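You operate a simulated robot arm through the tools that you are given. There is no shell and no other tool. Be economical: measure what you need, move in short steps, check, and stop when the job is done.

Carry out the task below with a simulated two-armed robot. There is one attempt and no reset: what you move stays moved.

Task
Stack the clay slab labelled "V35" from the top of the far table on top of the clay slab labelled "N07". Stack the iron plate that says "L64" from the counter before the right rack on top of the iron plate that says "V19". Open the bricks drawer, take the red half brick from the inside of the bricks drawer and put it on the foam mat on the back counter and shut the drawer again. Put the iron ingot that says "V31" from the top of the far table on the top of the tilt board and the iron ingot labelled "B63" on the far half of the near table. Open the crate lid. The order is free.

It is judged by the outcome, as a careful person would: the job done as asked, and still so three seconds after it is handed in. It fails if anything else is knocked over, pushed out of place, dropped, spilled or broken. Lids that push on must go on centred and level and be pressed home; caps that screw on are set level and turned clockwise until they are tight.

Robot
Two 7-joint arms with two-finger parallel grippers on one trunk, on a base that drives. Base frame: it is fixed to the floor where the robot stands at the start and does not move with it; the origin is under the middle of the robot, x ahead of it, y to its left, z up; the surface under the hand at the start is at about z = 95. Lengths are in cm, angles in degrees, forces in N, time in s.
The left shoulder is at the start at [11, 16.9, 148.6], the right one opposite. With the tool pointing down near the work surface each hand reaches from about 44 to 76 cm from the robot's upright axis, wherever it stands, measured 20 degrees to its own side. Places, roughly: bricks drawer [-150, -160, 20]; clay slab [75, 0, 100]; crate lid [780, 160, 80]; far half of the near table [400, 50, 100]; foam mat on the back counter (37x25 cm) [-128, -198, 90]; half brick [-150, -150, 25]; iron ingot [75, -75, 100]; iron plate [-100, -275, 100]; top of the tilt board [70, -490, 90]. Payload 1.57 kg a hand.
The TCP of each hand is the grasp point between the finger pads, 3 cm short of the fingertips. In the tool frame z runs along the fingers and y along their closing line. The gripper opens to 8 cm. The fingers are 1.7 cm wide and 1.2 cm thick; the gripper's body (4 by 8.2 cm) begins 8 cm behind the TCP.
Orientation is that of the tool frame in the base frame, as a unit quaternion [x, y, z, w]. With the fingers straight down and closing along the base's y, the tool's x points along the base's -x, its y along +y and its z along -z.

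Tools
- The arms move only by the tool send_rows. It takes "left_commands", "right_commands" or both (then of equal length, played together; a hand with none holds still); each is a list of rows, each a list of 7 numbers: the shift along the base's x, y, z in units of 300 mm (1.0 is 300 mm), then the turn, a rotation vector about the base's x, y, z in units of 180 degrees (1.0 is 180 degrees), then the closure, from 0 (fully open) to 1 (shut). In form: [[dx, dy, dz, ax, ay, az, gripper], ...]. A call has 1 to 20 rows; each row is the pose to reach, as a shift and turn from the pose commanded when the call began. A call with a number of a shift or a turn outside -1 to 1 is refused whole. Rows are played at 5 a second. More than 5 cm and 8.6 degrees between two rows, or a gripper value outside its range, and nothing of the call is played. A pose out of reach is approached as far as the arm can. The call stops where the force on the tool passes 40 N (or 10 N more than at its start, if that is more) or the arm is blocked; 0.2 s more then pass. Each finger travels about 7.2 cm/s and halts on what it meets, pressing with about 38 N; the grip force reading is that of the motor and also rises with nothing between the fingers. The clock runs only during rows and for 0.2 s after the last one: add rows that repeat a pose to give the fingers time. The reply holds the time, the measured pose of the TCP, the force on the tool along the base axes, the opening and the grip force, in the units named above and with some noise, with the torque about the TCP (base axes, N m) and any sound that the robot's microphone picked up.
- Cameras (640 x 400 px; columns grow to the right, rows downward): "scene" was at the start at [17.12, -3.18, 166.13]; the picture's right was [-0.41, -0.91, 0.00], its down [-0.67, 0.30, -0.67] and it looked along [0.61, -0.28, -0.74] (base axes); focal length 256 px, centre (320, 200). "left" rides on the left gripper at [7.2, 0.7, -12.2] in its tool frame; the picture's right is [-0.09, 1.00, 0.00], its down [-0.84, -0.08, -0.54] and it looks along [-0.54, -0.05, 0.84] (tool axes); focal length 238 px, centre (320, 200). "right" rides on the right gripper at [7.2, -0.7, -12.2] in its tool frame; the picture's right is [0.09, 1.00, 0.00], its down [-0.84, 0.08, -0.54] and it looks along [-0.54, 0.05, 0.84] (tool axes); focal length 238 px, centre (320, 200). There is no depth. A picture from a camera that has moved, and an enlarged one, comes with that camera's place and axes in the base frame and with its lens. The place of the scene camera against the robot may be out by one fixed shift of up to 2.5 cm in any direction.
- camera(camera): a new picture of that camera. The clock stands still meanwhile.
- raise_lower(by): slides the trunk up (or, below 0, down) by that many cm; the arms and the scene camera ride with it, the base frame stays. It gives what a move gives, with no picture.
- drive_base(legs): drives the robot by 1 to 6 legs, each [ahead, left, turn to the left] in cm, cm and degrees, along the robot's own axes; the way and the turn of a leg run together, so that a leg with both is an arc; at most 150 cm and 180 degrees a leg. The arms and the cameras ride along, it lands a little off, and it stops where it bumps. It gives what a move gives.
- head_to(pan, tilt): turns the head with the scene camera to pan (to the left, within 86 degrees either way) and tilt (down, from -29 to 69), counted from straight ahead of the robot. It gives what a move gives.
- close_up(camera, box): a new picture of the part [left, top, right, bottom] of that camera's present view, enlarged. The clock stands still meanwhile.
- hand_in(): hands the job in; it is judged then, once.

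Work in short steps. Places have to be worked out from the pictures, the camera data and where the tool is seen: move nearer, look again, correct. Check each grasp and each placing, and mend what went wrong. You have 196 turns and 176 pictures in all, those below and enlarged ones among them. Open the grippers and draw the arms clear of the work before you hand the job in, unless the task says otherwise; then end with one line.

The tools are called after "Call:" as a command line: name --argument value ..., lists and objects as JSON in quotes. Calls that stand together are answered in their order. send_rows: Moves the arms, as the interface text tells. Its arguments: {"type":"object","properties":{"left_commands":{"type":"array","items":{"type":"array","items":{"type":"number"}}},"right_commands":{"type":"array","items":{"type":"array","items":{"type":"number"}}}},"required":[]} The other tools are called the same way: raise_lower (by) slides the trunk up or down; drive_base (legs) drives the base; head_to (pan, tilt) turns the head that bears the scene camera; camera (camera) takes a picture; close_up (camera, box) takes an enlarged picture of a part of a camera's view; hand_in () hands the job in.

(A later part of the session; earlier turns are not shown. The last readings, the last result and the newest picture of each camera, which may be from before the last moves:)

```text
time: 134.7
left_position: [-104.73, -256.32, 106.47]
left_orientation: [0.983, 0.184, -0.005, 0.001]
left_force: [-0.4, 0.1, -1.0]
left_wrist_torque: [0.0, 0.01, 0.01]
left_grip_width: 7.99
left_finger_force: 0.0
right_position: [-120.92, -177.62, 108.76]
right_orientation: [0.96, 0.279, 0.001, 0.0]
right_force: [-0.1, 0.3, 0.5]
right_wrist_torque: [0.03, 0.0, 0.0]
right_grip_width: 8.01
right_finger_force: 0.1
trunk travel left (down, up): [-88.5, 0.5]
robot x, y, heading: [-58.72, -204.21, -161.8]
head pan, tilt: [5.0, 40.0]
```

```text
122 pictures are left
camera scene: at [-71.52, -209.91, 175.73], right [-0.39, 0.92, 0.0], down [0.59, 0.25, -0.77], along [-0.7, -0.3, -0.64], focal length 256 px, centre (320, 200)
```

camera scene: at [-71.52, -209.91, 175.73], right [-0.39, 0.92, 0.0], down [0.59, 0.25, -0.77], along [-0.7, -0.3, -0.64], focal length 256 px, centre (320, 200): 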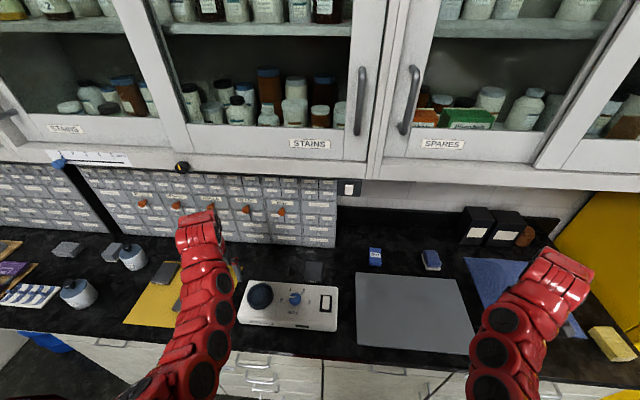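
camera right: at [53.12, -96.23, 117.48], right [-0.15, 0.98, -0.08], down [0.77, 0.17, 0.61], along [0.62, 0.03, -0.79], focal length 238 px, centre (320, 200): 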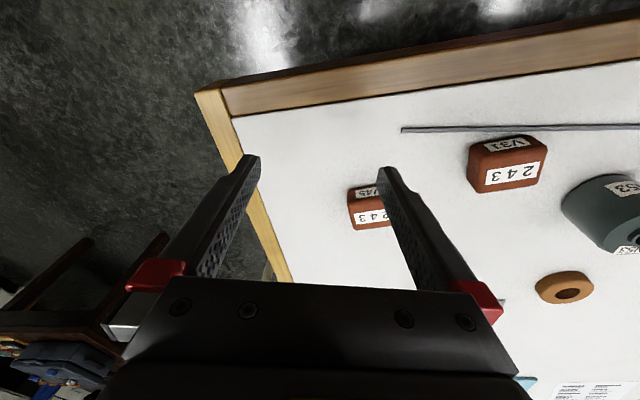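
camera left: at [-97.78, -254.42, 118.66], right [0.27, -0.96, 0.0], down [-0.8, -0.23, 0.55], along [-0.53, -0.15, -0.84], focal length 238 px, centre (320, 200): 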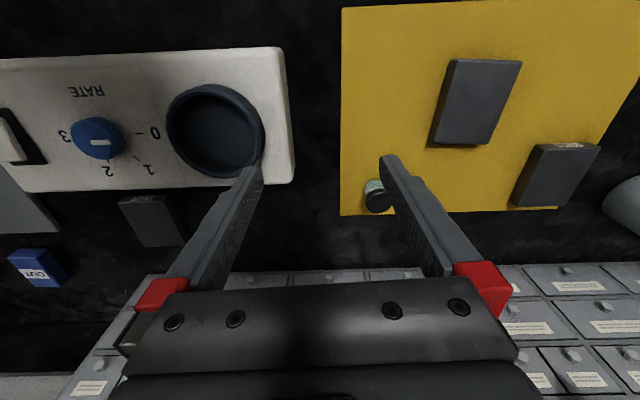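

L64 confirmed at ≈(-126.5,-236). Wall cabinet bottom is ≈138 so I keep the hand at z≈103 while moving over it.

Call:
send_rows --left_commands '[[0, 0, -0.06, 0, 0, 0, 0], [0, 0, -0.115, 0, 0, 0, 0], [-0.1, 0.1, -0.115, 0, 0, 0, 0], [-0.2, 0.2, -0.115, 0, 0, 0, 0], [-0.3, 0.3, -0.115, 0, 0, 0, 0], [-0.4, 0.4, -0.115, 0, 0, 0, 0], [-0.5, 0.5, -0.115, 0, 0, 0, 0], [-0.6, 0.6, -0.115, 0, 0, 0, 0], [-0.65, 0.67, -0.115, 0, 0, 0, 0], [-0.65, 0.67, -0.115, 0, 0, 0, 0]]'

Call:
camera --camera "left"

```text
time: 136.8
left_position: [-121.55, -237.07, 103.5]
left_orientation: [0.983, 0.183, -0.005, 0.001]
left_force: [-0.5, -0.1, -0.3]
left_wrist_torque: [0.0, 0.02, 0.02]
left_grip_width: 7.99
left_finger_force: 0.0
left hand out of reach, approached as far as the arm can: row 8, 9, 10
right_position: [-121.05, -177.4, 108.65]
right_orientation: [0.961, 0.278, 0.001, 0.0]
right_force: [0.7, 0.6, 0.2]
right_wrist_torque: [-0.04, 0.02, -0.03]
right_grip_width: 7.99
right_finger_force: 0.1
trunk travel left (down, up): [-88.5, 0.5]
robot x, y, heading: [-58.22, -204.02, -162.1]
head pan, tilt: [5.0, 40.0]
```

```text
121 pictures are left
camera left: at [-114.57, -235.17, 115.69], right [0.27, -0.96, 0.0], down [-0.8, -0.23, 0.55], along [-0.53, -0.15, -0.83], focal length 238 px, centre (320, 200)
```

left: 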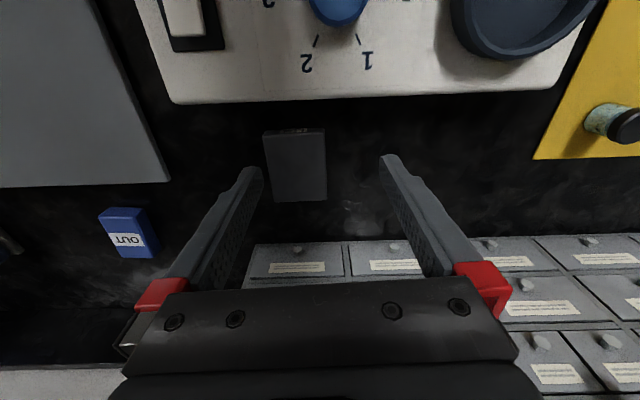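

Call:
close_up --camera "left" --box '[240, 115, 350, 210]'

Call:
drive_base --legs '[[6, 0, 0]]'

Call:
camera --camera "left"

```text
4.21 times, centred on (295, 162) of left
camera zoom: at [-114.57, -235.17, 115.69], right [0.27, -0.96, 0.0], down [-0.8, -0.23, 0.55], along [-0.53, -0.15, -0.83], focal length 1004 px, centre (425, 358)
```

zoom: 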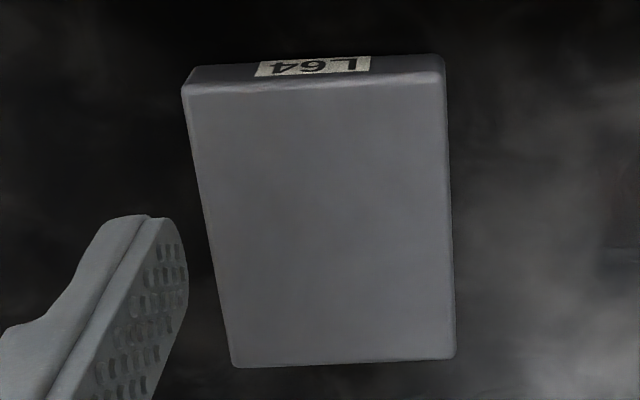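

```text
time: 137.8
left_position: [-126.77, -238.95, 103.82]
left_orientation: [0.983, 0.184, -0.006, 0.001]
left_force: [1.1, 0.0, -0.8]
left_wrist_torque: [-0.02, 0.02, 0.03]
left_grip_width: 8.0
left_finger_force: 0.2
right_position: [-126.3, -179.37, 109.09]
right_orientation: [0.96, 0.278, -0.001, -0.001]
right_force: [0.2, 0.5, 0.6]
right_wrist_torque: [0.01, 0.02, -0.02]
right_grip_width: 7.99
right_finger_force: 0.0
trunk travel left (down, up): [-88.5, 0.5]
robot x, y, heading: [-63.59, -206.25, -161.6]
head pan, tilt: [5.0, 40.0]
```

```text
119 pictures are left
camera left: at [-119.74, -237.09, 115.96], right [0.27, -0.96, 0.0], down [-0.8, -0.23, 0.55], along [-0.53, -0.15, -0.83], focal length 238 px, centre (320, 200)
```

left: 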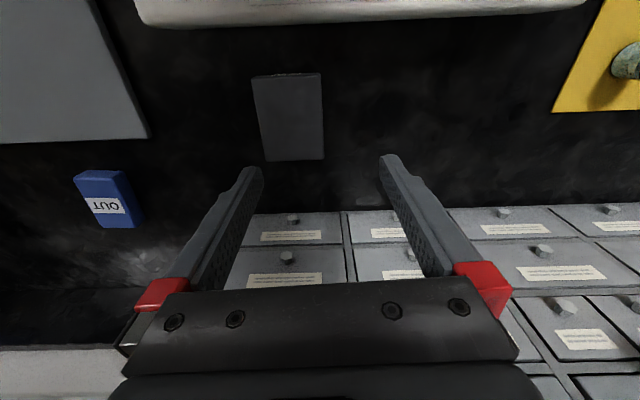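

L64 confirmed; top z≈90.4, centre (-127.4,-236). Align and lower to just above for a check.

Call:
send_rows --left_commands '[[-0.014, 0.05, 0, 0, 0, -0.004, 0], [-0.014, 0.1, 0, 0, 0, -0.008, 0], [-0.014, 0.1, -0.1, 0, 0, -0.008, 0], [-0.014, 0.1, -0.2, 0, 0, -0.008, 0], [-0.014, 0.1, -0.3, 0, 0, -0.008, 0], [-0.014, 0.1, -0.3, 0, 0, -0.008, 0]]'

Call:
camera --camera "left"

```text
time: 139.2
left_position: [-125.65, -235.35, 96.02]
left_orientation: [0.985, 0.171, -0.004, 0.002]
left_force: [-0.1, 0.9, -0.4]
left_wrist_torque: [0.02, -0.01, 0.02]
left_grip_width: 8.0
left_finger_force: 0.0
left hand out of reach, approached as far as the arm can: row 3, 4, 5, 6
right_position: [-126.82, -179.4, 108.67]
right_orientation: [0.96, 0.28, 0.002, 0.0]
right_force: [-0.2, -0.2, -0.5]
right_wrist_torque: [-0.03, -0.02, -0.02]
right_grip_width: 8.01
right_finger_force: 0.1
trunk travel left (down, up): [-88.5, 0.5]
robot x, y, heading: [-63.71, -206.38, -161.7]
head pan, tilt: [5.0, 40.0]
```

```text
118 pictures are left
camera left: at [-118.67, -233.67, 108.29], right [0.25, -0.97, 0.0], down [-0.81, -0.21, 0.55], along [-0.53, -0.14, -0.84], focal length 238 px, centre (320, 200)
```

left: 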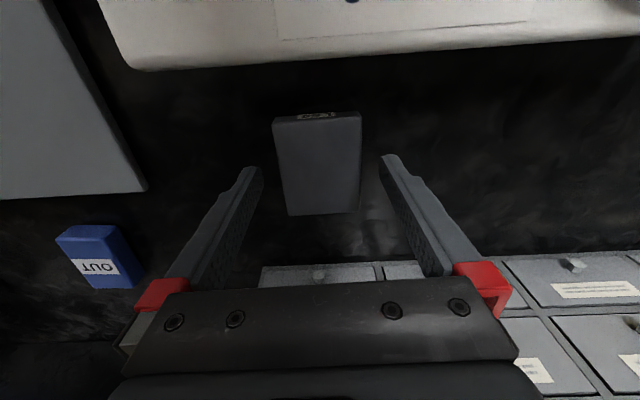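

Lateral alignment is perfect, only 1.6 cm short in depth. Lower the trunk 3 cm (brings shoulders closer) and extend forward.

Call:
raise_lower --by -3

Call:
send_rows --left_commands '[[-0.02, -0.008, 0, 0, 0, 0, 0], [-0.05, -0.018, 0, 0, 0, 0, 0], [-0.05, -0.018, 0, 0, 0, 0, 0]]'

```text
time: 140.0
left_position: [-125.5, -235.46, 93.21]
left_orientation: [0.985, 0.172, -0.006, 0.002]
left_force: [-0.6, -0.3, -0.1]
left_wrist_torque: [0.0, 0.0, 0.0]
left_grip_width: 7.99
left_finger_force: 0.0
right_position: [-126.72, -179.52, 105.8]
right_orientation: [0.96, 0.279, 0.002, 0.0]
right_force: [0.1, 0.2, -0.1]
right_wrist_torque: [0.03, 0.01, 0.01]
right_grip_width: 8.04
right_finger_force: 0.1
trunk travel left (down, up): [-85.5, 3.5]
robot x, y, heading: [-63.68, -206.21, -162.3]
head pan, tilt: [5.0, 40.0]
```

```text
time: 140.8
left_position: [-125.66, -235.57, 93.35]
left_orientation: [0.985, 0.172, -0.003, 0.001]
left_force: [-0.4, 0.0, -0.7]
left_wrist_torque: [-0.01, -0.01, -0.02]
left_grip_width: 8.0
left_finger_force: 0.0
left hand out of reach, approached as far as the arm can: row 1, 2, 3
right_position: [-126.71, -179.46, 105.8]
right_orientation: [0.96, 0.279, 0.002, -0.001]
right_force: [0.4, 0.5, 0.0]
right_wrist_torque: [0.01, 0.04, 0.02]
right_grip_width: 7.99
right_finger_force: 0.0
trunk travel left (down, up): [-85.5, 3.5]
robot x, y, heading: [-63.65, -205.96, -161.9]
head pan, tilt: [5.0, 40.0]
```

Call:
drive_base --legs '[[1.6, 0, 0]]'

Call:
camera --camera "left"

```text
time: 141.5
left_position: [-126.99, -235.87, 93.48]
left_orientation: [0.985, 0.173, -0.006, 0.001]
left_force: [0.2, 0.9, 0.1]
left_wrist_torque: [-0.01, 0.04, -0.01]
left_grip_width: 7.99
left_finger_force: 0.0
right_position: [-127.86, -179.89, 105.98]
right_orientation: [0.96, 0.279, -0.001, -0.001]
right_force: [-0.2, 0.6, -0.5]
right_wrist_torque: [0.03, 0.04, 0.02]
right_grip_width: 7.96
right_finger_force: 0.0
trunk travel left (down, up): [-85.5, 3.5]
robot x, y, heading: [-65.1, -206.48, -161.9]
head pan, tilt: [5.0, 40.0]
```

```text
117 pictures are left
camera left: at [-119.86, -234.21, 105.71], right [0.25, -0.97, 0.0], down [-0.81, -0.21, 0.55], along [-0.53, -0.14, -0.83], focal length 238 px, centre (320, 200)
```

left: 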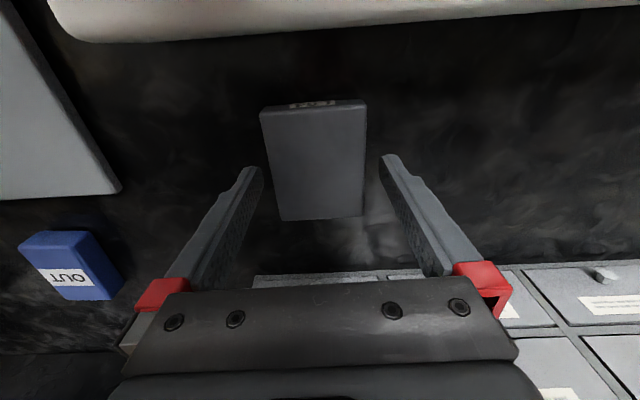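

Centred. Lower via the trunk 1.8 cm.

Call:
raise_lower --by -1.8

Call:
send_rows --left_commands '[[0, 0, -0.007, 0, 0, 0, 0], [0, 0, -0.014, 0, 0, 0, 0], [0, 0, -0.02, 0, 0, 0, 0]]'

```text
time: 142.2
left_position: [-127.27, -236.04, 91.65]
left_orientation: [0.985, 0.173, -0.004, 0.001]
left_force: [-0.1, -0.3, 0.2]
left_wrist_torque: [0.02, 0.03, -0.01]
left_grip_width: 8.0
left_finger_force: 0.0
right_position: [-128.15, -179.94, 103.85]
right_orientation: [0.961, 0.278, 0.002, 0.0]
right_force: [0.0, 0.7, 0.4]
right_wrist_torque: [-0.01, 0.02, 0.0]
right_grip_width: 8.02
right_finger_force: 0.0
trunk travel left (down, up): [-83.7, 5.3]
robot x, y, heading: [-65.02, -206.45, -161.7]
head pan, tilt: [5.0, 40.0]
```

```text
time: 143.0
left_position: [-127.04, -236.01, 91.14]
left_orientation: [0.985, 0.172, -0.005, 0.001]
left_force: [0.0, 0.0, 1.0]
left_wrist_torque: [0.05, 0.0, 0.0]
left_grip_width: 8.0
left_finger_force: 0.0
right_position: [-128.24, -179.94, 104.0]
right_orientation: [0.96, 0.28, 0.002, -0.001]
right_force: [0.3, 0.3, -0.6]
right_wrist_torque: [-0.03, 0.03, 0.01]
right_grip_width: 8.01
right_finger_force: 0.2
trunk travel left (down, up): [-83.7, 5.3]
robot x, y, heading: [-65.14, -206.67, -161.8]
head pan, tilt: [5.0, 40.0]
```

Call:
send_rows --left_commands '[[0, 0, -0.006, 0, 0, 0, 0], [0, 0, -0.012, 0, 0, 0, 0], [0, 0, -0.012, 0, 0, 0, 0.4], [0, 0, -0.012, 0, 0, 0, 1], [0, 0, -0.012, 0, 0, 0, 1], [0, 0, -0.012, 0, 0, 0, 1], [0, 0, -0.002, 0, 0, 0, 1], [0, 0, 0.01, 0, 0, 0, 1], [0, 0, 0.02, 0, 0, 0, 1], [0, 0, 0.03, 0, 0, 0, 1]]'

Call:
camera --camera "left"

```text
time: 145.2
left_position: [-127.12, -236.01, 91.67]
left_orientation: [0.985, 0.172, -0.002, 0.001]
left_force: [-0.6, 0.0, -8.4]
left_wrist_torque: [0.01, -0.04, 0.0]
left_grip_width: 6.97
left_finger_force: 38.3
left hand out of reach, approached as far as the arm can: row 1, 2, 3, 4, 5, 6, 7
right_position: [-128.21, -179.97, 103.9]
right_orientation: [0.96, 0.279, 0.001, 0.0]
right_force: [-0.7, -0.2, 0.1]
right_wrist_torque: [0.0, 0.03, 0.03]
right_grip_width: 8.0
right_finger_force: 0.0
trunk travel left (down, up): [-83.7, 5.3]
robot x, y, heading: [-65.1, -206.33, -161.9]
head pan, tilt: [5.0, 40.0]
```

```text
116 pictures are left
camera left: at [-120.09, -234.25, 104.03], right [0.25, -0.97, 0.0], down [-0.81, -0.21, 0.55], along [-0.53, -0.14, -0.84], focal length 238 px, centre (320, 200)
```

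left: 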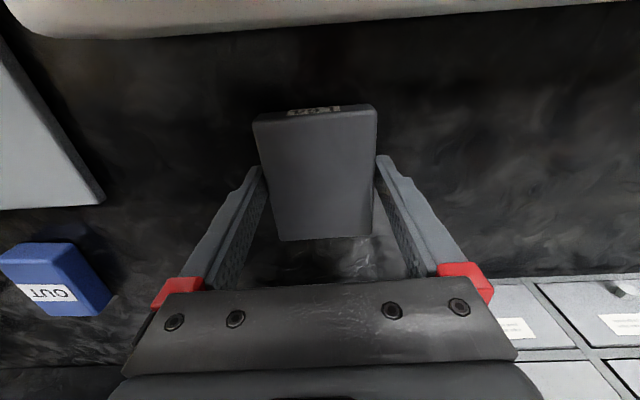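

L64 is held (8.4 N). Lift slowly by arm, then trunk.

Call:
send_rows --left_commands '[[0, 0, 0.02, 0, 0, 0, 1], [0, 0, 0.04, 0, 0, 0, 1], [0, 0, 0.06, 0, 0, 0, 1], [0, 0, 0.09, 0, 0, 0, 1], [0, 0, 0.12, 0, 0, 0, 1], [0, 0, 0.15, 0, 0, 0, 1], [0, 0, 0.18, 0, 0, 0, 1], [0, 0, 0.2, 0, 0, 0, 1]]'

Call:
raise_lower --by 4

Call:
camera --camera "left"

```text
time: 147.0
left_position: [-127.25, -236.21, 97.63]
left_orientation: [0.985, 0.173, -0.004, 0.001]
left_force: [0.0, 0.4, -7.3]
left_wrist_torque: [-0.02, -0.02, -0.01]
left_grip_width: 6.98
left_finger_force: 38.4
right_position: [-128.17, -179.91, 103.92]
right_orientation: [0.96, 0.28, 0.002, 0.0]
right_force: [0.0, 0.0, 0.6]
right_wrist_torque: [0.06, -0.01, -0.03]
right_grip_width: 8.01
right_finger_force: 0.0
trunk travel left (down, up): [-83.7, 5.3]
robot x, y, heading: [-65.03, -206.81, -161.9]
head pan, tilt: [5.0, 40.0]
```

```text
time: 147.8
left_position: [-127.27, -236.25, 101.68]
left_orientation: [0.985, 0.172, -0.004, 0.001]
left_force: [0.2, -0.7, -9.1]
left_wrist_torque: [0.01, -0.04, -0.01]
left_grip_width: 6.95
left_finger_force: 37.9
right_position: [-128.32, -180.06, 107.98]
right_orientation: [0.96, 0.279, 0.002, -0.001]
right_force: [-0.3, -0.6, 0.9]
right_wrist_torque: [0.01, -0.01, -0.01]
right_grip_width: 7.99
right_finger_force: 0.1
trunk travel left (down, up): [-87.7, 1.3]
robot x, y, heading: [-64.96, -206.45, -162.0]
head pan, tilt: [5.0, 40.0]
```

```text
115 pictures are left
camera left: at [-120.28, -234.42, 113.91], right [0.25, -0.97, 0.0], down [-0.81, -0.21, 0.55], along [-0.53, -0.14, -0.84], focal length 238 px, centre (320, 200)
```

left: 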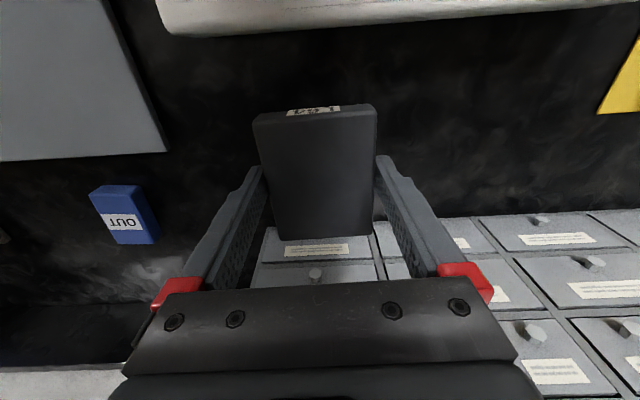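

Now back off ~8 cm and strafe left ~55 cm toward V19.

Call:
drive_base --legs '[[-9, 0, 0], [0, 53, 0]]'

Call:
camera --camera "left"

Call:
camera --camera "scene"

```text
time: 151.6
left_position: [-102.05, -283.94, 101.65]
left_orientation: [0.985, 0.173, -0.003, 0.0]
left_force: [0.5, 0.0, -8.8]
left_wrist_torque: [0.02, -0.02, 0.01]
left_grip_width: 6.98
left_finger_force: 38.2
right_position: [-103.35, -227.77, 107.93]
right_orientation: [0.96, 0.28, 0.002, 0.0]
right_force: [-0.5, 1.1, -1.1]
right_wrist_torque: [-0.01, 0.02, 0.01]
right_grip_width: 8.0
right_finger_force: 0.1
trunk travel left (down, up): [-87.7, 1.3]
robot x, y, heading: [-40.13, -254.32, -161.8]
head pan, tilt: [5.0, 40.0]
```

```text
114 pictures are left
camera left: at [-95.11, -282.29, 113.94], right [0.25, -0.97, 0.0], down [-0.81, -0.21, 0.55], along [-0.53, -0.14, -0.84], focal length 238 px, centre (320, 200)
```

left: 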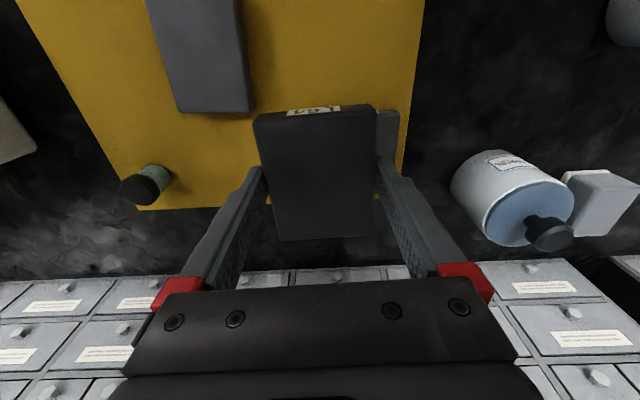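

```text
113 pictures are left
camera scene: at [-53.86, -260.07, 174.9], right [-0.4, 0.92, 0.0], down [0.59, 0.25, -0.77], along [-0.7, -0.3, -0.64], focal length 256 px, centre (320, 200)
```

scene: 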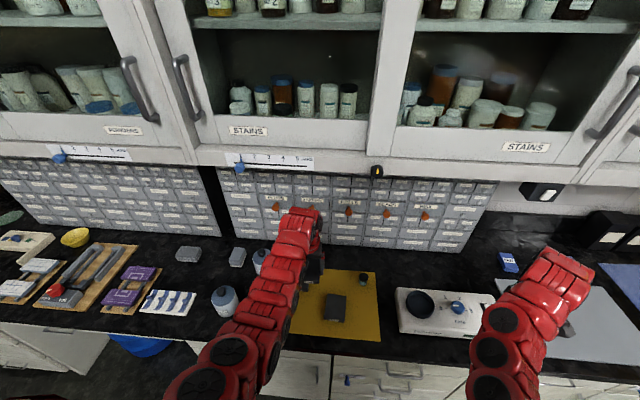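

V19 is mostly hidden beneath the held plate; shift the hand right 8 cm to measure it.

Call:
send_rows --left_commands '[[-0.02, 0.08, 0, 0, 0, 0, 1], [-0.05, 0.16, 0, 0, 0, 0, 1], [-0.08, 0.25, 0, 0, 0, 0, 1], [-0.08, 0.25, 0, 0, 0, 0, 1]]'

Call:
camera --camera "left"

```text
time: 152.6
left_position: [-104.68, -276.55, 101.57]
left_orientation: [0.985, 0.173, -0.004, 0.001]
left_force: [-0.2, 0.0, -8.7]
left_wrist_torque: [0.0, -0.03, 0.01]
left_grip_width: 6.97
left_finger_force: 37.9
right_position: [-103.27, -228.0, 107.97]
right_orientation: [0.96, 0.28, 0.001, -0.001]
right_force: [-0.1, -0.1, -0.6]
right_wrist_torque: [0.02, -0.03, -0.02]
right_grip_width: 8.03
right_finger_force: 0.0
trunk travel left (down, up): [-87.7, 1.3]
robot x, y, heading: [-40.29, -254.29, -161.6]
head pan, tilt: [5.0, 40.0]
```

```text
112 pictures are left
camera left: at [-97.67, -274.74, 113.77], right [0.25, -0.97, 0.0], down [-0.81, -0.21, 0.55], along [-0.53, -0.14, -0.84], focal length 238 px, centre (320, 200)
```

left: 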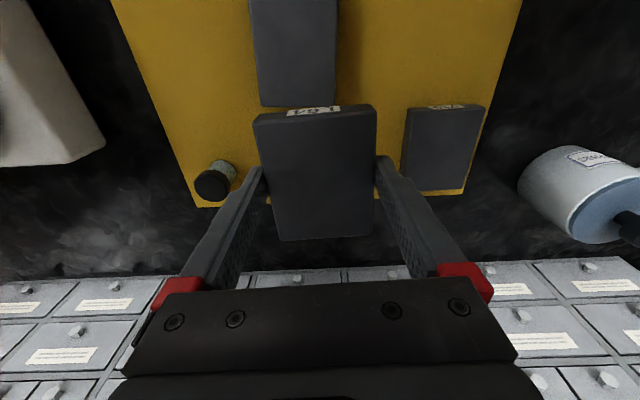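

V19 centre ≈ (-103.7,-289). Move over it and lower to near contact.

Call:
send_rows --left_commands '[[0.01, -0.1, 0, 0, 0, 0, 1], [0.02, -0.2, 0, 0, 0, -0.004, 1], [0.03, -0.3, 0, 0, 0, -0.008, 1], [0.036, -0.415, 0, 0, 0, -0.008, 1], [0.036, -0.415, -0.06, 0, 0, -0.008, 1], [0.036, -0.415, -0.12, 0, 0, -0.008, 1], [0.036, -0.415, -0.18, 0, 0, -0.008, 1], [0.036, -0.415, -0.2, 0, 0, -0.008, 1], [0.036, -0.415, -0.2, 0, 0, -0.008, 1]]'

Call:
camera --camera "left"

```text
time: 154.6
left_position: [-101.42, -288.52, 97.04]
left_orientation: [0.987, 0.16, -0.004, 0.001]
left_force: [-0.4, -0.4, -8.1]
left_wrist_torque: [0.01, -0.09, 0.01]
left_grip_width: 6.96
left_finger_force: 38.0
left hand out of reach, approached as far as the arm can: row 5, 6, 7, 8, 9
right_position: [-103.22, -227.81, 107.9]
right_orientation: [0.96, 0.28, 0.001, 0.0]
right_force: [0.5, -0.4, 1.1]
right_wrist_torque: [0.04, -0.02, -0.01]
right_grip_width: 7.96
right_finger_force: 0.1
trunk travel left (down, up): [-87.7, 1.3]
robot x, y, heading: [-40.11, -254.17, -161.7]
head pan, tilt: [5.0, 40.0]
```

```text
111 pictures are left
camera left: at [-94.31, -286.96, 109.3], right [0.23, -0.97, 0.0], down [-0.81, -0.19, 0.55], along [-0.53, -0.13, -0.84], focal length 238 px, centre (320, 200)
```

left: 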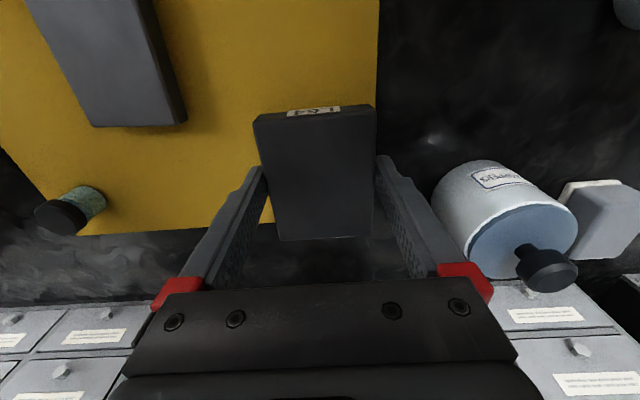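

Out of reach by 2 cm; drive 2.3 cm ahead.

Call:
drive_base --legs '[[2.4, 0, 0]]'

Call:
raise_lower --by -2.5

Call:
camera --camera "left"

```text
time: 155.4
left_position: [-103.23, -289.07, 97.39]
left_orientation: [0.987, 0.161, -0.007, 0.001]
left_force: [-0.1, 0.7, -8.5]
left_wrist_torque: [0.0, -0.02, 0.03]
left_grip_width: 6.96
left_finger_force: 38.2
right_position: [-105.13, -228.55, 108.23]
right_orientation: [0.96, 0.28, -0.001, -0.001]
right_force: [0.5, -0.2, 0.4]
right_wrist_torque: [0.01, 0.06, -0.01]
right_grip_width: 8.01
right_finger_force: 0.0
trunk travel left (down, up): [-87.7, 1.3]
robot x, y, heading: [-42.05, -254.95, -161.7]
head pan, tilt: [5.0, 40.0]
```

```text
time: 156.1
left_position: [-103.49, -289.28, 94.57]
left_orientation: [0.987, 0.16, -0.003, 0.002]
left_force: [0.9, -0.7, -8.1]
left_wrist_torque: [-0.02, -0.02, 0.03]
left_grip_width: 6.96
left_finger_force: 37.9
right_position: [-105.64, -228.69, 105.47]
right_orientation: [0.96, 0.28, 0.002, 0.0]
right_force: [-0.1, 0.0, 0.6]
right_wrist_torque: [0.01, -0.01, -0.03]
right_grip_width: 7.98
right_finger_force: 0.1
trunk travel left (down, up): [-85.2, 3.8]
robot x, y, heading: [-42.05, -255.12, -161.7]
head pan, tilt: [5.0, 40.0]
```

```text
110 pictures are left
camera left: at [-96.57, -287.73, 106.76], right [0.23, -0.97, 0.0], down [-0.81, -0.19, 0.55], along [-0.53, -0.13, -0.84], focal length 238 px, centre (320, 200)
```

left: 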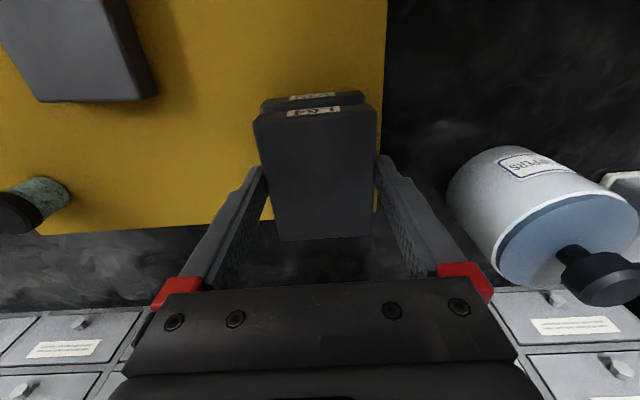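

Front corners line up. Lower the last bit gently.

Call:
send_rows --left_commands '[[0, 0, -0.007, 0, 0, 0, 1], [0, 0, -0.014, 0, 0, 0, 1], [0, 0, -0.021, 0, 0, 0, 1], [0, 0, -0.028, 0, 0, 0, 1], [0, 0, -0.035, 0, 0, 0, 1], [0, 0, -0.042, 0, 0, 0, 1]]'

```text
time: 157.5
left_position: [-103.59, -289.32, 93.44]
left_orientation: [0.987, 0.161, -0.006, 0.001]
left_force: [1.2, -1.5, -1.0]
left_wrist_torque: [0.15, -0.38, 0.02]
left_grip_width: 6.97
left_finger_force: 37.8
right_position: [-105.51, -228.65, 105.32]
right_orientation: [0.96, 0.28, 0.001, -0.001]
right_force: [0.3, 0.0, 0.0]
right_wrist_torque: [0.01, 0.02, 0.0]
right_grip_width: 8.03
right_finger_force: 0.1
trunk travel left (down, up): [-85.2, 3.8]
robot x, y, heading: [-42.13, -255.18, -161.7]
head pan, tilt: [5.0, 40.0]
```

Contact has begun. A hair lower, then open and rise.

Call:
send_rows --left_commands '[[0, 0, -0.005, 0, 0, 0, 1], [0, 0, -0.005, 0, 0, 0, 0.6], [0, 0, -0.005, 0, 0, 0, 0], [0, 0, -0.005, 0, 0, 0, 0], [0, 0, 0.04, 0, 0, 0, 0], [0, 0, 0.1, 0, 0, 0, 0], [0, 0, 0.18, 0, 0, 0, 0], [0, 0, 0.26, 0, 0, 0, 0]]'

Call:
camera --camera "left"

```text
time: 159.3
left_position: [-103.35, -289.13, 101.15]
left_orientation: [0.987, 0.16, -0.002, 0.001]
left_force: [0.0, 0.8, 0.4]
left_wrist_torque: [0.01, 0.01, 0.01]
left_grip_width: 8.02
left_finger_force: 0.0
right_position: [-105.36, -228.52, 105.46]
right_orientation: [0.96, 0.28, 0.002, 0.0]
right_force: [0.2, -1.2, -1.1]
right_wrist_torque: [-0.01, 0.05, -0.01]
right_grip_width: 7.99
right_finger_force: 0.1
trunk travel left (down, up): [-85.2, 3.8]
robot x, y, heading: [-41.93, -255.04, -161.6]
head pan, tilt: [5.0, 40.0]
```

```text
109 pictures are left
camera left: at [-96.36, -287.6, 113.48], right [0.23, -0.97, 0.0], down [-0.81, -0.19, 0.55], along [-0.53, -0.13, -0.84], focal length 238 px, centre (320, 200)
```

left: 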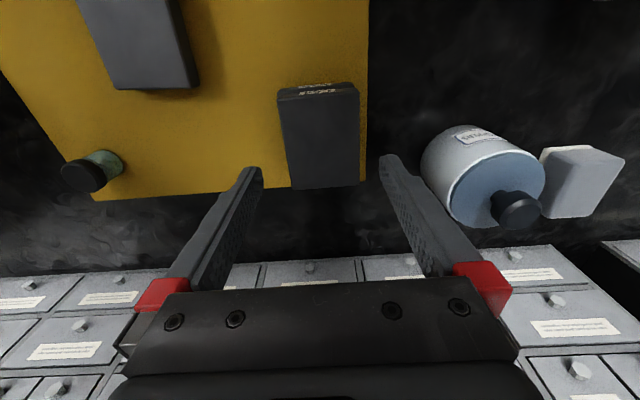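

L64 is on V19. Lift clear, back off, and go look at the bricks drawer.

Call:
drive_base --legs '[[-55, 0, 0], [0, -105, 0]]'

Call:
head_to --pan 5 --tilt 52

Call:
camera --camera "scene"

```text
time: 167.5
left_position: [-84.66, -172.72, 101.42]
left_orientation: [0.986, 0.168, -0.003, 0.0]
left_force: [0.2, 0.2, 0.2]
left_wrist_torque: [0.01, 0.03, 0.04]
left_grip_width: 8.0
left_finger_force: 0.0
right_position: [-87.36, -112.15, 105.57]
right_orientation: [0.958, 0.287, 0.002, -0.001]
right_force: [1.0, 0.0, -0.2]
right_wrist_torque: [0.0, 0.01, 0.0]
right_grip_width: 7.97
right_finger_force: 0.0
trunk travel left (down, up): [-85.2, 3.8]
robot x, y, heading: [-24.24, -137.63, -160.6]
head pan, tilt: [5.0, 40.0]
```

```text
time: 168.3
left_position: [-84.47, -172.63, 101.28]
left_orientation: [0.986, 0.168, -0.004, 0.001]
left_force: [0.2, 0.6, -0.3]
left_wrist_torque: [0.02, -0.04, 0.03]
left_grip_width: 8.01
left_finger_force: 0.1
right_position: [-87.45, -112.29, 105.52]
right_orientation: [0.958, 0.288, 0.002, 0.0]
right_force: [-0.5, -0.3, 0.2]
right_wrist_torque: [-0.04, 0.0, 0.03]
right_grip_width: 7.99
right_finger_force: 0.0
trunk travel left (down, up): [-85.2, 3.8]
robot x, y, heading: [-23.78, -137.52, -160.9]
head pan, tilt: [5.0, 52.0]
```

```text
108 pictures are left
camera scene: at [-36.58, -143.33, 170.74], right [-0.41, 0.91, 0.0], down [0.72, 0.32, -0.62], along [-0.56, -0.25, -0.79], focal length 256 px, centre (320, 200)
```

scene: 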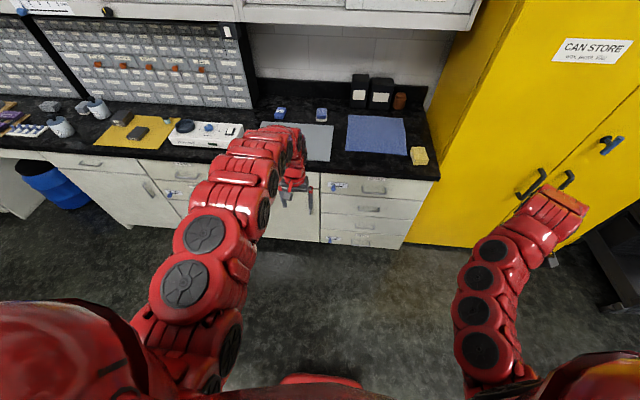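

Call:
close_up --camera "scene" --box '[260, 160, 450, 260]'

```text
3.37 times, centred on (355, 210) of scene
camera zoom: at [-36.58, -143.33, 170.74], right [-0.41, 0.91, 0.0], down [0.72, 0.32, -0.62], along [-0.56, -0.25, -0.79], focal length 862 px, centre (202, 166)
```

zoom: 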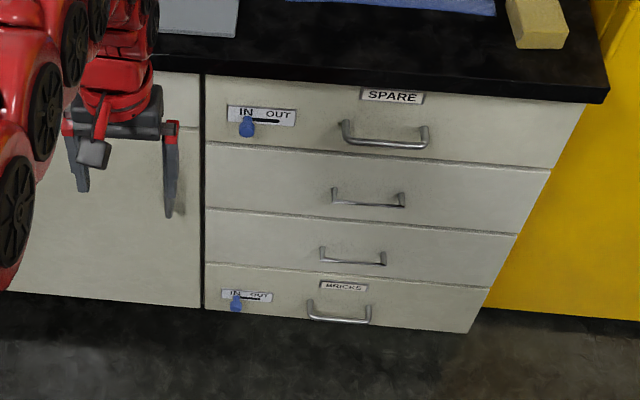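

The bricks drawer is the bottom one, handle at about (-118,-152,27), with a blue IN/OUT slider to its left. Position in front and lower the trunk.

Call:
drive_base --legs '[[0, -32, 0], [10, 0, 0]]'

Call:
raise_lower --by -68

Call:
head_to --pan 10 --tilt 45

Call:
camera --camera "scene"

```text
time: 171.2
left_position: [-104.24, -145.39, 101.33]
left_orientation: [0.985, 0.17, -0.004, 0.002]
left_force: [0.6, 0.4, -0.2]
left_wrist_torque: [0.01, -0.03, 0.04]
left_grip_width: 7.99
left_finger_force: 0.1
right_position: [-107.3, -84.96, 105.6]
right_orientation: [0.957, 0.289, 0.001, 0.0]
right_force: [-0.5, -0.1, -0.8]
right_wrist_torque: [-0.01, -0.01, -0.04]
right_grip_width: 7.99
right_finger_force: 0.0
trunk travel left (down, up): [-85.2, 3.8]
robot x, y, heading: [-43.65, -109.97, -160.6]
head pan, tilt: [5.0, 52.0]
```

```text
refused: -68 is not a number from -40 to 40
```

```text
time: 171.9
left_position: [-104.43, -145.6, 101.07]
left_orientation: [0.985, 0.171, -0.003, 0.0]
left_force: [-0.1, -0.1, -0.6]
left_wrist_torque: [-0.02, -0.04, -0.03]
left_grip_width: 7.99
left_finger_force: 0.0
right_position: [-107.64, -84.95, 105.37]
right_orientation: [0.957, 0.29, 0.002, -0.001]
right_force: [1.2, -0.3, 0.1]
right_wrist_torque: [0.01, 0.02, 0.0]
right_grip_width: 8.0
right_finger_force: 0.0
trunk travel left (down, up): [-85.2, 3.8]
robot x, y, heading: [-43.9, -110.3, -160.6]
head pan, tilt: [10.0, 45.0]
```

```text
106 pictures are left
camera scene: at [-56.85, -116.82, 171.66], right [-0.49, 0.87, 0.0], down [0.62, 0.35, -0.71], along [-0.61, -0.35, -0.71], focal length 256 px, centre (320, 200)
```

scene: 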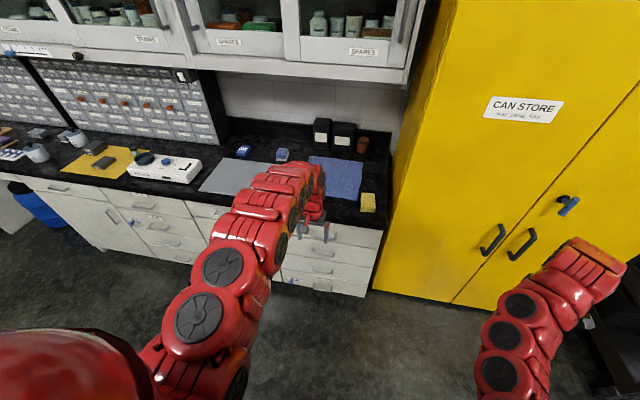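

Back off 10 cm, then lower the trunk in two moves.

Call:
drive_base --legs '[[-10, 0, 0]]'

Call:
raise_lower --by -34

Call:
raise_lower --by -34

Call:
camera --camera "scene"

```text
time: 173.0
left_position: [-94.64, -142.34, 101.2]
left_orientation: [0.985, 0.172, -0.003, 0.001]
left_force: [0.6, -0.1, 0.0]
left_wrist_torque: [0.02, -0.02, 0.04]
left_grip_width: 8.0
left_finger_force: 0.0
right_position: [-98.0, -81.81, 105.41]
right_orientation: [0.957, 0.29, 0.002, 0.0]
right_force: [0.6, -0.1, 0.2]
right_wrist_torque: [0.0, 0.01, 0.03]
right_grip_width: 8.01
right_finger_force: 0.0
trunk travel left (down, up): [-85.2, 3.8]
robot x, y, heading: [-33.79, -106.66, -160.6]
head pan, tilt: [10.0, 45.0]
```

```text
time: 176.3
left_position: [-94.48, -142.22, 67.2]
left_orientation: [0.985, 0.171, -0.003, 0.001]
left_force: [0.0, 0.0, 0.2]
left_wrist_torque: [0.03, 0.02, 0.0]
left_grip_width: 7.98
left_finger_force: 0.0
right_position: [-97.92, -81.74, 71.49]
right_orientation: [0.956, 0.292, 0.001, 0.0]
right_force: [0.4, 0.2, 0.7]
right_wrist_torque: [-0.03, 0.01, -0.01]
right_grip_width: 7.98
right_finger_force: 0.1
trunk travel left (down, up): [-51.2, 37.8]
robot x, y, heading: [-34.51, -106.26, -160.4]
head pan, tilt: [10.0, 45.0]
```

```text
time: 179.7
left_position: [-94.59, -142.24, 33.26]
left_orientation: [0.985, 0.172, -0.003, 0.0]
left_force: [0.1, 0.6, 0.1]
left_wrist_torque: [-0.03, -0.03, 0.0]
left_grip_width: 8.0
left_finger_force: 0.1
right_position: [-97.93, -81.77, 37.51]
right_orientation: [0.957, 0.291, 0.001, -0.001]
right_force: [-0.7, 0.4, -0.4]
right_wrist_torque: [-0.01, 0.01, 0.04]
right_grip_width: 8.0
right_finger_force: 0.0
trunk travel left (down, up): [-17.2, 71.8]
robot x, y, heading: [-34.18, -106.86, -160.6]
head pan, tilt: [10.0, 45.0]
```

```text
105 pictures are left
camera scene: at [-47.02, -113.39, 103.69], right [-0.49, 0.87, 0.0], down [0.61, 0.35, -0.71], along [-0.61, -0.35, -0.71], focal length 256 px, centre (320, 200)
```

scene: 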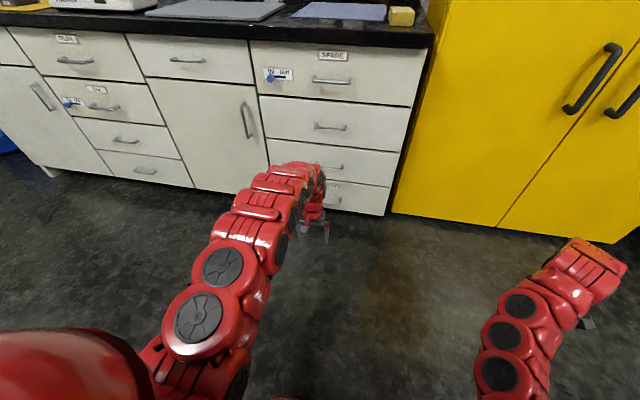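

Pitch the left hand forward toward horizontal.

Call:
send_rows --left_commands '[[0, 0, 0, -0.0155, 0.0427, 0, 0], [0, 0, 0, -0.0309, 0.0855, 0, 0], [0, 0, 0, -0.0464, 0.128, 0, 0], [0, 0, 0, -0.0618, 0.171, 0, 0], [0, 0, 0, -0.0773, 0.214, 0, 0], [0, 0, 0, -0.0927, 0.256, 0, 0], [0, 0, 0, -0.108, 0.299, 0, 0], [0, 0, 0, -0.124, 0.342, 0, 0], [0, 0, 0, -0.139, 0.385, 0, 0], [0, 0, 0, -0.155, 0.427, 0, 0], [0, 0, 0, -0.17, 0.47, 0, 0], [0, 0, 0, -0.17, 0.47, 0, 0]]'

Call:
camera --camera "left"

```text
time: 182.3
left_position: [-98.75, -140.58, 34.41]
left_orientation: [-0.694, -0.124, 0.698, -0.125]
left_force: [0.6, -0.8, -0.2]
left_wrist_torque: [0.02, -0.01, -0.01]
left_grip_width: 8.01
left_finger_force: 0.1
left hand out of reach, approached as far as the arm can: row 2, 3, 4, 5, 6, 7, 8, 9, 10, 11, 12
right_position: [-98.05, -81.73, 37.4]
right_orientation: [0.957, 0.29, 0.002, 0.0]
right_force: [0.2, 0.2, -0.5]
right_wrist_torque: [0.01, -0.02, -0.01]
right_grip_width: 8.0
right_finger_force: 0.1
trunk travel left (down, up): [-17.2, 71.8]
robot x, y, heading: [-34.43, -106.98, -160.3]
head pan, tilt: [10.0, 45.0]
```

```text
104 pictures are left
camera left: at [-87.1, -137.11, 27.25], right [0.34, -0.93, 0.09], down [0.49, 0.26, 0.83], along [-0.8, -0.24, 0.54], focal length 238 px, centre (320, 200)
```

left: 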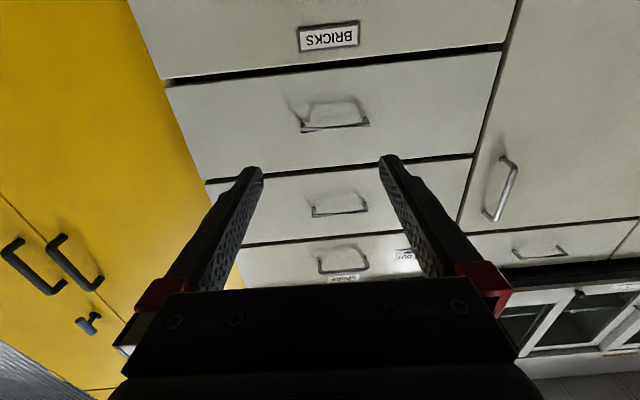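

Horizontal pose works. Now roll 90° so the fingers close vertically, with the camera going to the left side.

Call:
send_rows --left_commands '[[0, 0, 0, -0.0427, -0.0155, 0, 0], [0, 0, 0, -0.0855, -0.0309, 0, 0], [0, 0, 0, -0.128, -0.0464, 0, 0], [0, 0, 0, -0.171, -0.0618, 0, 0], [0, 0, 0, -0.214, -0.0773, 0, 0], [0, 0, 0, -0.256, -0.0927, 0, 0], [0, 0, 0, -0.299, -0.108, 0, 0], [0, 0, 0, -0.342, -0.124, 0, 0], [0, 0, 0, -0.385, -0.139, 0, 0], [0, 0, 0, -0.427, -0.155, 0, 0], [0, 0, 0, -0.47, -0.17, 0, 0], [0, 0, 0, -0.47, -0.17, 0, 0]]'

Call:
camera --camera "left"

```text
time: 184.9
left_position: [-98.93, -140.72, 34.54]
left_orientation: [0.579, -0.408, -0.405, 0.578]
left_force: [0.7, 0.1, 0.6]
left_wrist_torque: [0.01, 0.01, 0.01]
left_grip_width: 7.98
left_finger_force: 0.0
left hand out of reach, approached as far as the arm can: row 5, 6, 9
right_position: [-98.01, -81.77, 37.52]
right_orientation: [0.957, 0.291, 0.001, -0.001]
right_force: [-0.8, 0.4, 0.7]
right_wrist_torque: [-0.02, 0.0, 0.01]
right_grip_width: 8.0
right_finger_force: 0.1
trunk travel left (down, up): [-17.2, 71.8]
robot x, y, heading: [-34.19, -106.66, -160.2]
head pan, tilt: [10.0, 45.0]
```

```text
103 pictures are left
camera left: at [-85.09, -143.44, 35.26], right [-0.03, 0.09, 1.0], down [0.23, 0.97, -0.08], along [-0.97, 0.22, -0.05], focal length 238 px, centre (320, 200)
```

left: 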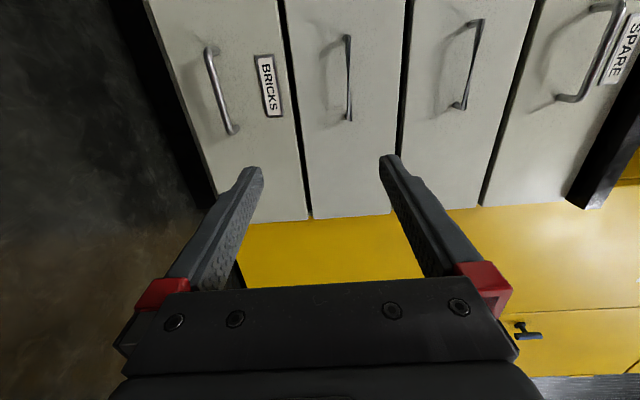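

The handle is at about (-118.6,-151.4,21.7). Lower the hand to that height, shift it left, and half-close the fingers.

Call:
send_rows --left_commands '[[0.01, -0.03, -0.1, 0, 0, 0, 0.2], [0.02, -0.06, -0.2, 0, 0, 0, 0.4], [0.03, -0.09, -0.3, 0, 0, 0, 0.4], [0.038, -0.107, -0.4, 0, 0, 0, 0.4], [0.038, -0.107, -0.427, 0, 0, 0, 0.4], [0.038, -0.107, -0.427, 0, 0, 0, 0.4]]'

Call:
camera --camera "left"

```text
time: 186.3
left_position: [-98.16, -140.21, 23.18]
left_orientation: [0.623, -0.383, -0.395, 0.556]
left_force: [-1.2, -0.3, 1.0]
left_wrist_torque: [0.06, -0.03, 0.01]
left_grip_width: 4.82
left_finger_force: 0.1
left hand out of reach, approached as far as the arm can: row 1, 2, 3, 4, 5, 6
right_position: [-97.79, -81.85, 37.49]
right_orientation: [0.957, 0.292, 0.001, 0.0]
right_force: [-0.7, -0.8, 0.2]
right_wrist_torque: [0.04, 0.0, -0.02]
right_grip_width: 8.01
right_finger_force: 0.1
trunk travel left (down, up): [-17.2, 71.8]
robot x, y, heading: [-34.53, -106.83, -160.5]
head pan, tilt: [10.0, 45.0]
```

```text
102 pictures are left
camera left: at [-84.21, -142.22, 24.33], right [-0.07, -0.01, 1.0], down [0.17, 0.99, 0.02], along [-0.98, 0.17, -0.07], focal length 238 px, centre (320, 200)
```

left: 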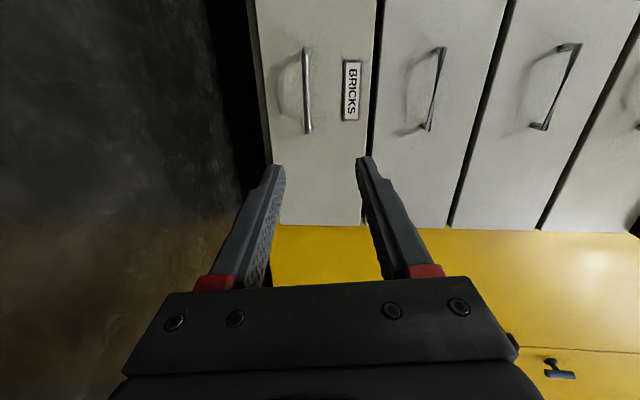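

The arm is at its reach limit (shoulder too high). Raise the hand relative to the body, levelling it, and lower the trunk.

Call:
send_rows --left_commands '[[0, 0, 0.1, -0.009, 0.004, -0.006, 0.4], [0, 0, 0.2, -0.019, 0.008, -0.012, 0.4], [0, 0, 0.33, -0.028, 0.0116, -0.0187, 0.4], [0, 0, 0.33, -0.028, 0.0116, -0.0187, 0.4]]' --right_commands '[[0, 0, 0.02, 0, 0, 0, 0], [0, 0, 0.02, 0, 0, 0, 0], [0, 0, 0.02, 0, 0, 0, 0], [0, 0, 0.02, 0, 0, 0, 0]]'

Call:
raise_lower --by -13

Call:
send_rows --left_commands '[[0.02, -0.03, 0, 0, 0, 0, 0.4], [0.038, -0.1, 0, 0, 0, 0, 0.4], [0.038, -0.107, 0, 0, 0, 0, 0.4]]'

Call:
camera --camera "left"

```text
time: 187.3
left_position: [-98.9, -139.63, 33.34]
left_orientation: [0.58, -0.407, -0.405, 0.577]
left_force: [0.4, -0.3, -0.3]
left_wrist_torque: [0.01, 0.05, -0.01]
left_grip_width: 4.76
left_finger_force: 0.2
left hand out of reach, approached as far as the arm can: row 3, 4
right_position: [-98.05, -81.49, 37.69]
right_orientation: [0.957, 0.291, 0.001, 0.0]
right_force: [0.5, -0.2, 0.5]
right_wrist_torque: [0.0, 0.01, 0.01]
right_grip_width: 8.01
right_finger_force: 0.1
right hand out of reach, approached as far as the arm can: row 1, 2, 3, 4
trunk travel left (down, up): [-17.2, 71.8]
robot x, y, heading: [-34.0, -106.71, -160.5]
head pan, tilt: [10.0, 45.0]
```

```text
time: 188.9
left_position: [-98.76, -139.72, 20.25]
left_orientation: [0.581, -0.406, -0.405, 0.578]
left_force: [0.2, 0.4, -0.4]
left_wrist_torque: [0.03, -0.01, -0.05]
left_grip_width: 4.79
left_finger_force: 0.0
right_position: [-98.1, -81.55, 24.68]
right_orientation: [0.957, 0.291, 0.001, -0.001]
right_force: [-0.2, 0.5, -0.1]
right_wrist_torque: [-0.01, 0.0, -0.05]
right_grip_width: 8.01
right_finger_force: 0.1
trunk travel left (down, up): [-4.2, 84.8]
robot x, y, heading: [-34.3, -106.91, -160.3]
head pan, tilt: [10.0, 45.0]
```

```text
time: 189.7
left_position: [-99.11, -141.75, 21.09]
left_orientation: [0.584, -0.405, -0.402, 0.578]
left_force: [0.3, 0.1, -0.5]
left_wrist_torque: [-0.03, -0.01, 0.0]
left_grip_width: 4.79
left_finger_force: 0.0
left hand out of reach, approached as far as the arm can: row 1, 2, 3
right_position: [-98.19, -81.52, 24.55]
right_orientation: [0.957, 0.291, 0.001, -0.001]
right_force: [0.5, 0.1, -0.1]
right_wrist_torque: [-0.01, 0.02, -0.01]
right_grip_width: 7.99
right_finger_force: 0.1
trunk travel left (down, up): [-4.2, 84.8]
robot x, y, heading: [-34.42, -106.51, -160.4]
head pan, tilt: [10.0, 45.0]
```

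```text
101 pictures are left
camera left: at [-85.25, -144.34, 21.9], right [-0.04, 0.08, 1.0], down [0.22, 0.97, -0.07], along [-0.98, 0.21, -0.06], focal length 238 px, centre (320, 200)
```

left: 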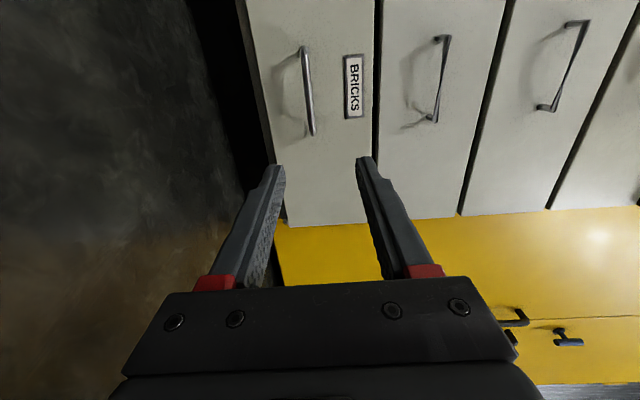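

Handle z≈19.3, 2.4 cm left of my axis. Lower 1.7, strafe left 2, and drive ahead 16.

Call:
raise_lower --by -1.7

Call:
drive_base --legs '[[16, 2, 0]]'

Call:
camera --camera "left"

```text
time: 190.3
left_position: [-99.14, -141.66, 19.33]
left_orientation: [0.583, -0.405, -0.402, 0.578]
left_force: [-0.1, 0.9, 0.0]
left_wrist_torque: [0.02, 0.03, 0.01]
left_grip_width: 4.8
left_finger_force: 0.0
right_position: [-98.21, -81.59, 22.98]
right_orientation: [0.957, 0.291, 0.0, -0.001]
right_force: [0.0, 0.3, -0.3]
right_wrist_torque: [0.02, 0.03, 0.02]
right_grip_width: 8.01
right_finger_force: 0.0
trunk travel left (down, up): [-2.5, 86.5]
robot x, y, heading: [-34.21, -107.13, -160.4]
head pan, tilt: [10.0, 45.0]
```

```text
time: 191.8
left_position: [-114.24, -148.99, 19.4]
left_orientation: [0.582, -0.405, -0.403, 0.578]
left_force: [0.6, -0.9, 0.4]
left_wrist_torque: [-0.01, -0.01, -0.01]
left_grip_width: 4.83
left_finger_force: 0.1
right_position: [-113.16, -88.96, 23.02]
right_orientation: [0.957, 0.29, 0.001, -0.001]
right_force: [0.2, 0.5, 0.2]
right_wrist_torque: [-0.02, -0.01, 0.02]
right_grip_width: 8.01
right_finger_force: 0.1
trunk travel left (down, up): [-2.5, 86.5]
robot x, y, heading: [-49.31, -114.48, -160.5]
head pan, tilt: [10.0, 45.0]
```

```text
100 pictures are left
camera left: at [-100.4, -151.64, 20.19], right [-0.04, 0.08, 1.0], down [0.22, 0.97, -0.07], along [-0.97, 0.22, -0.06], focal length 238 px, centre (320, 200)
```

left: 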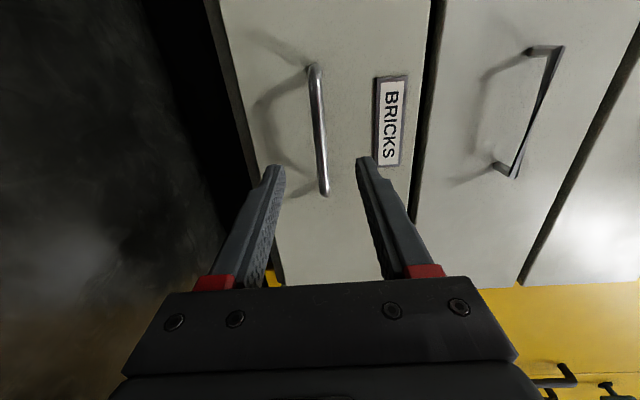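

The fingers straddle the bar line well. Advance 3 cm more and check.

Call:
drive_base --legs '[[3, 1, 0]]'

Call:
camera --camera "left"

```text
time: 192.6
left_position: [-116.87, -150.88, 19.46]
left_orientation: [0.584, -0.405, -0.403, 0.577]
left_force: [-0.4, 0.3, 0.6]
left_wrist_torque: [-0.02, 0.0, 0.03]
left_grip_width: 4.81
left_finger_force: 0.1
right_position: [-115.67, -90.84, 22.94]
right_orientation: [0.957, 0.29, 0.001, -0.001]
right_force: [-0.1, -0.3, 0.0]
right_wrist_torque: [0.0, 0.03, -0.01]
right_grip_width: 7.99
right_finger_force: 0.1
trunk travel left (down, up): [-2.5, 86.5]
robot x, y, heading: [-51.96, -116.57, -160.4]
head pan, tilt: [10.0, 45.0]
```

```text
99 pictures are left
camera left: at [-102.92, -153.64, 20.19], right [-0.04, 0.08, 1.0], down [0.22, 0.97, -0.07], along [-0.97, 0.21, -0.06], focal length 238 px, centre (320, 200)
```

left: 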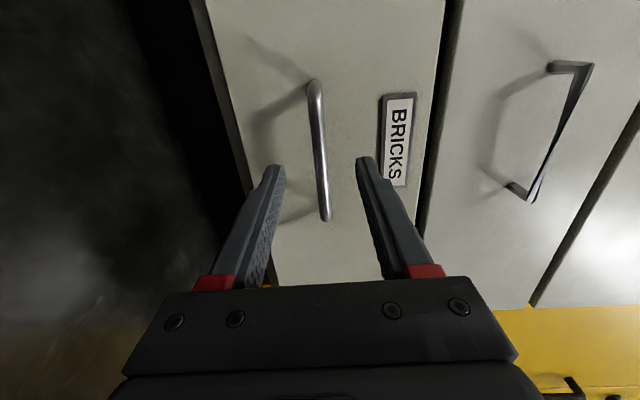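

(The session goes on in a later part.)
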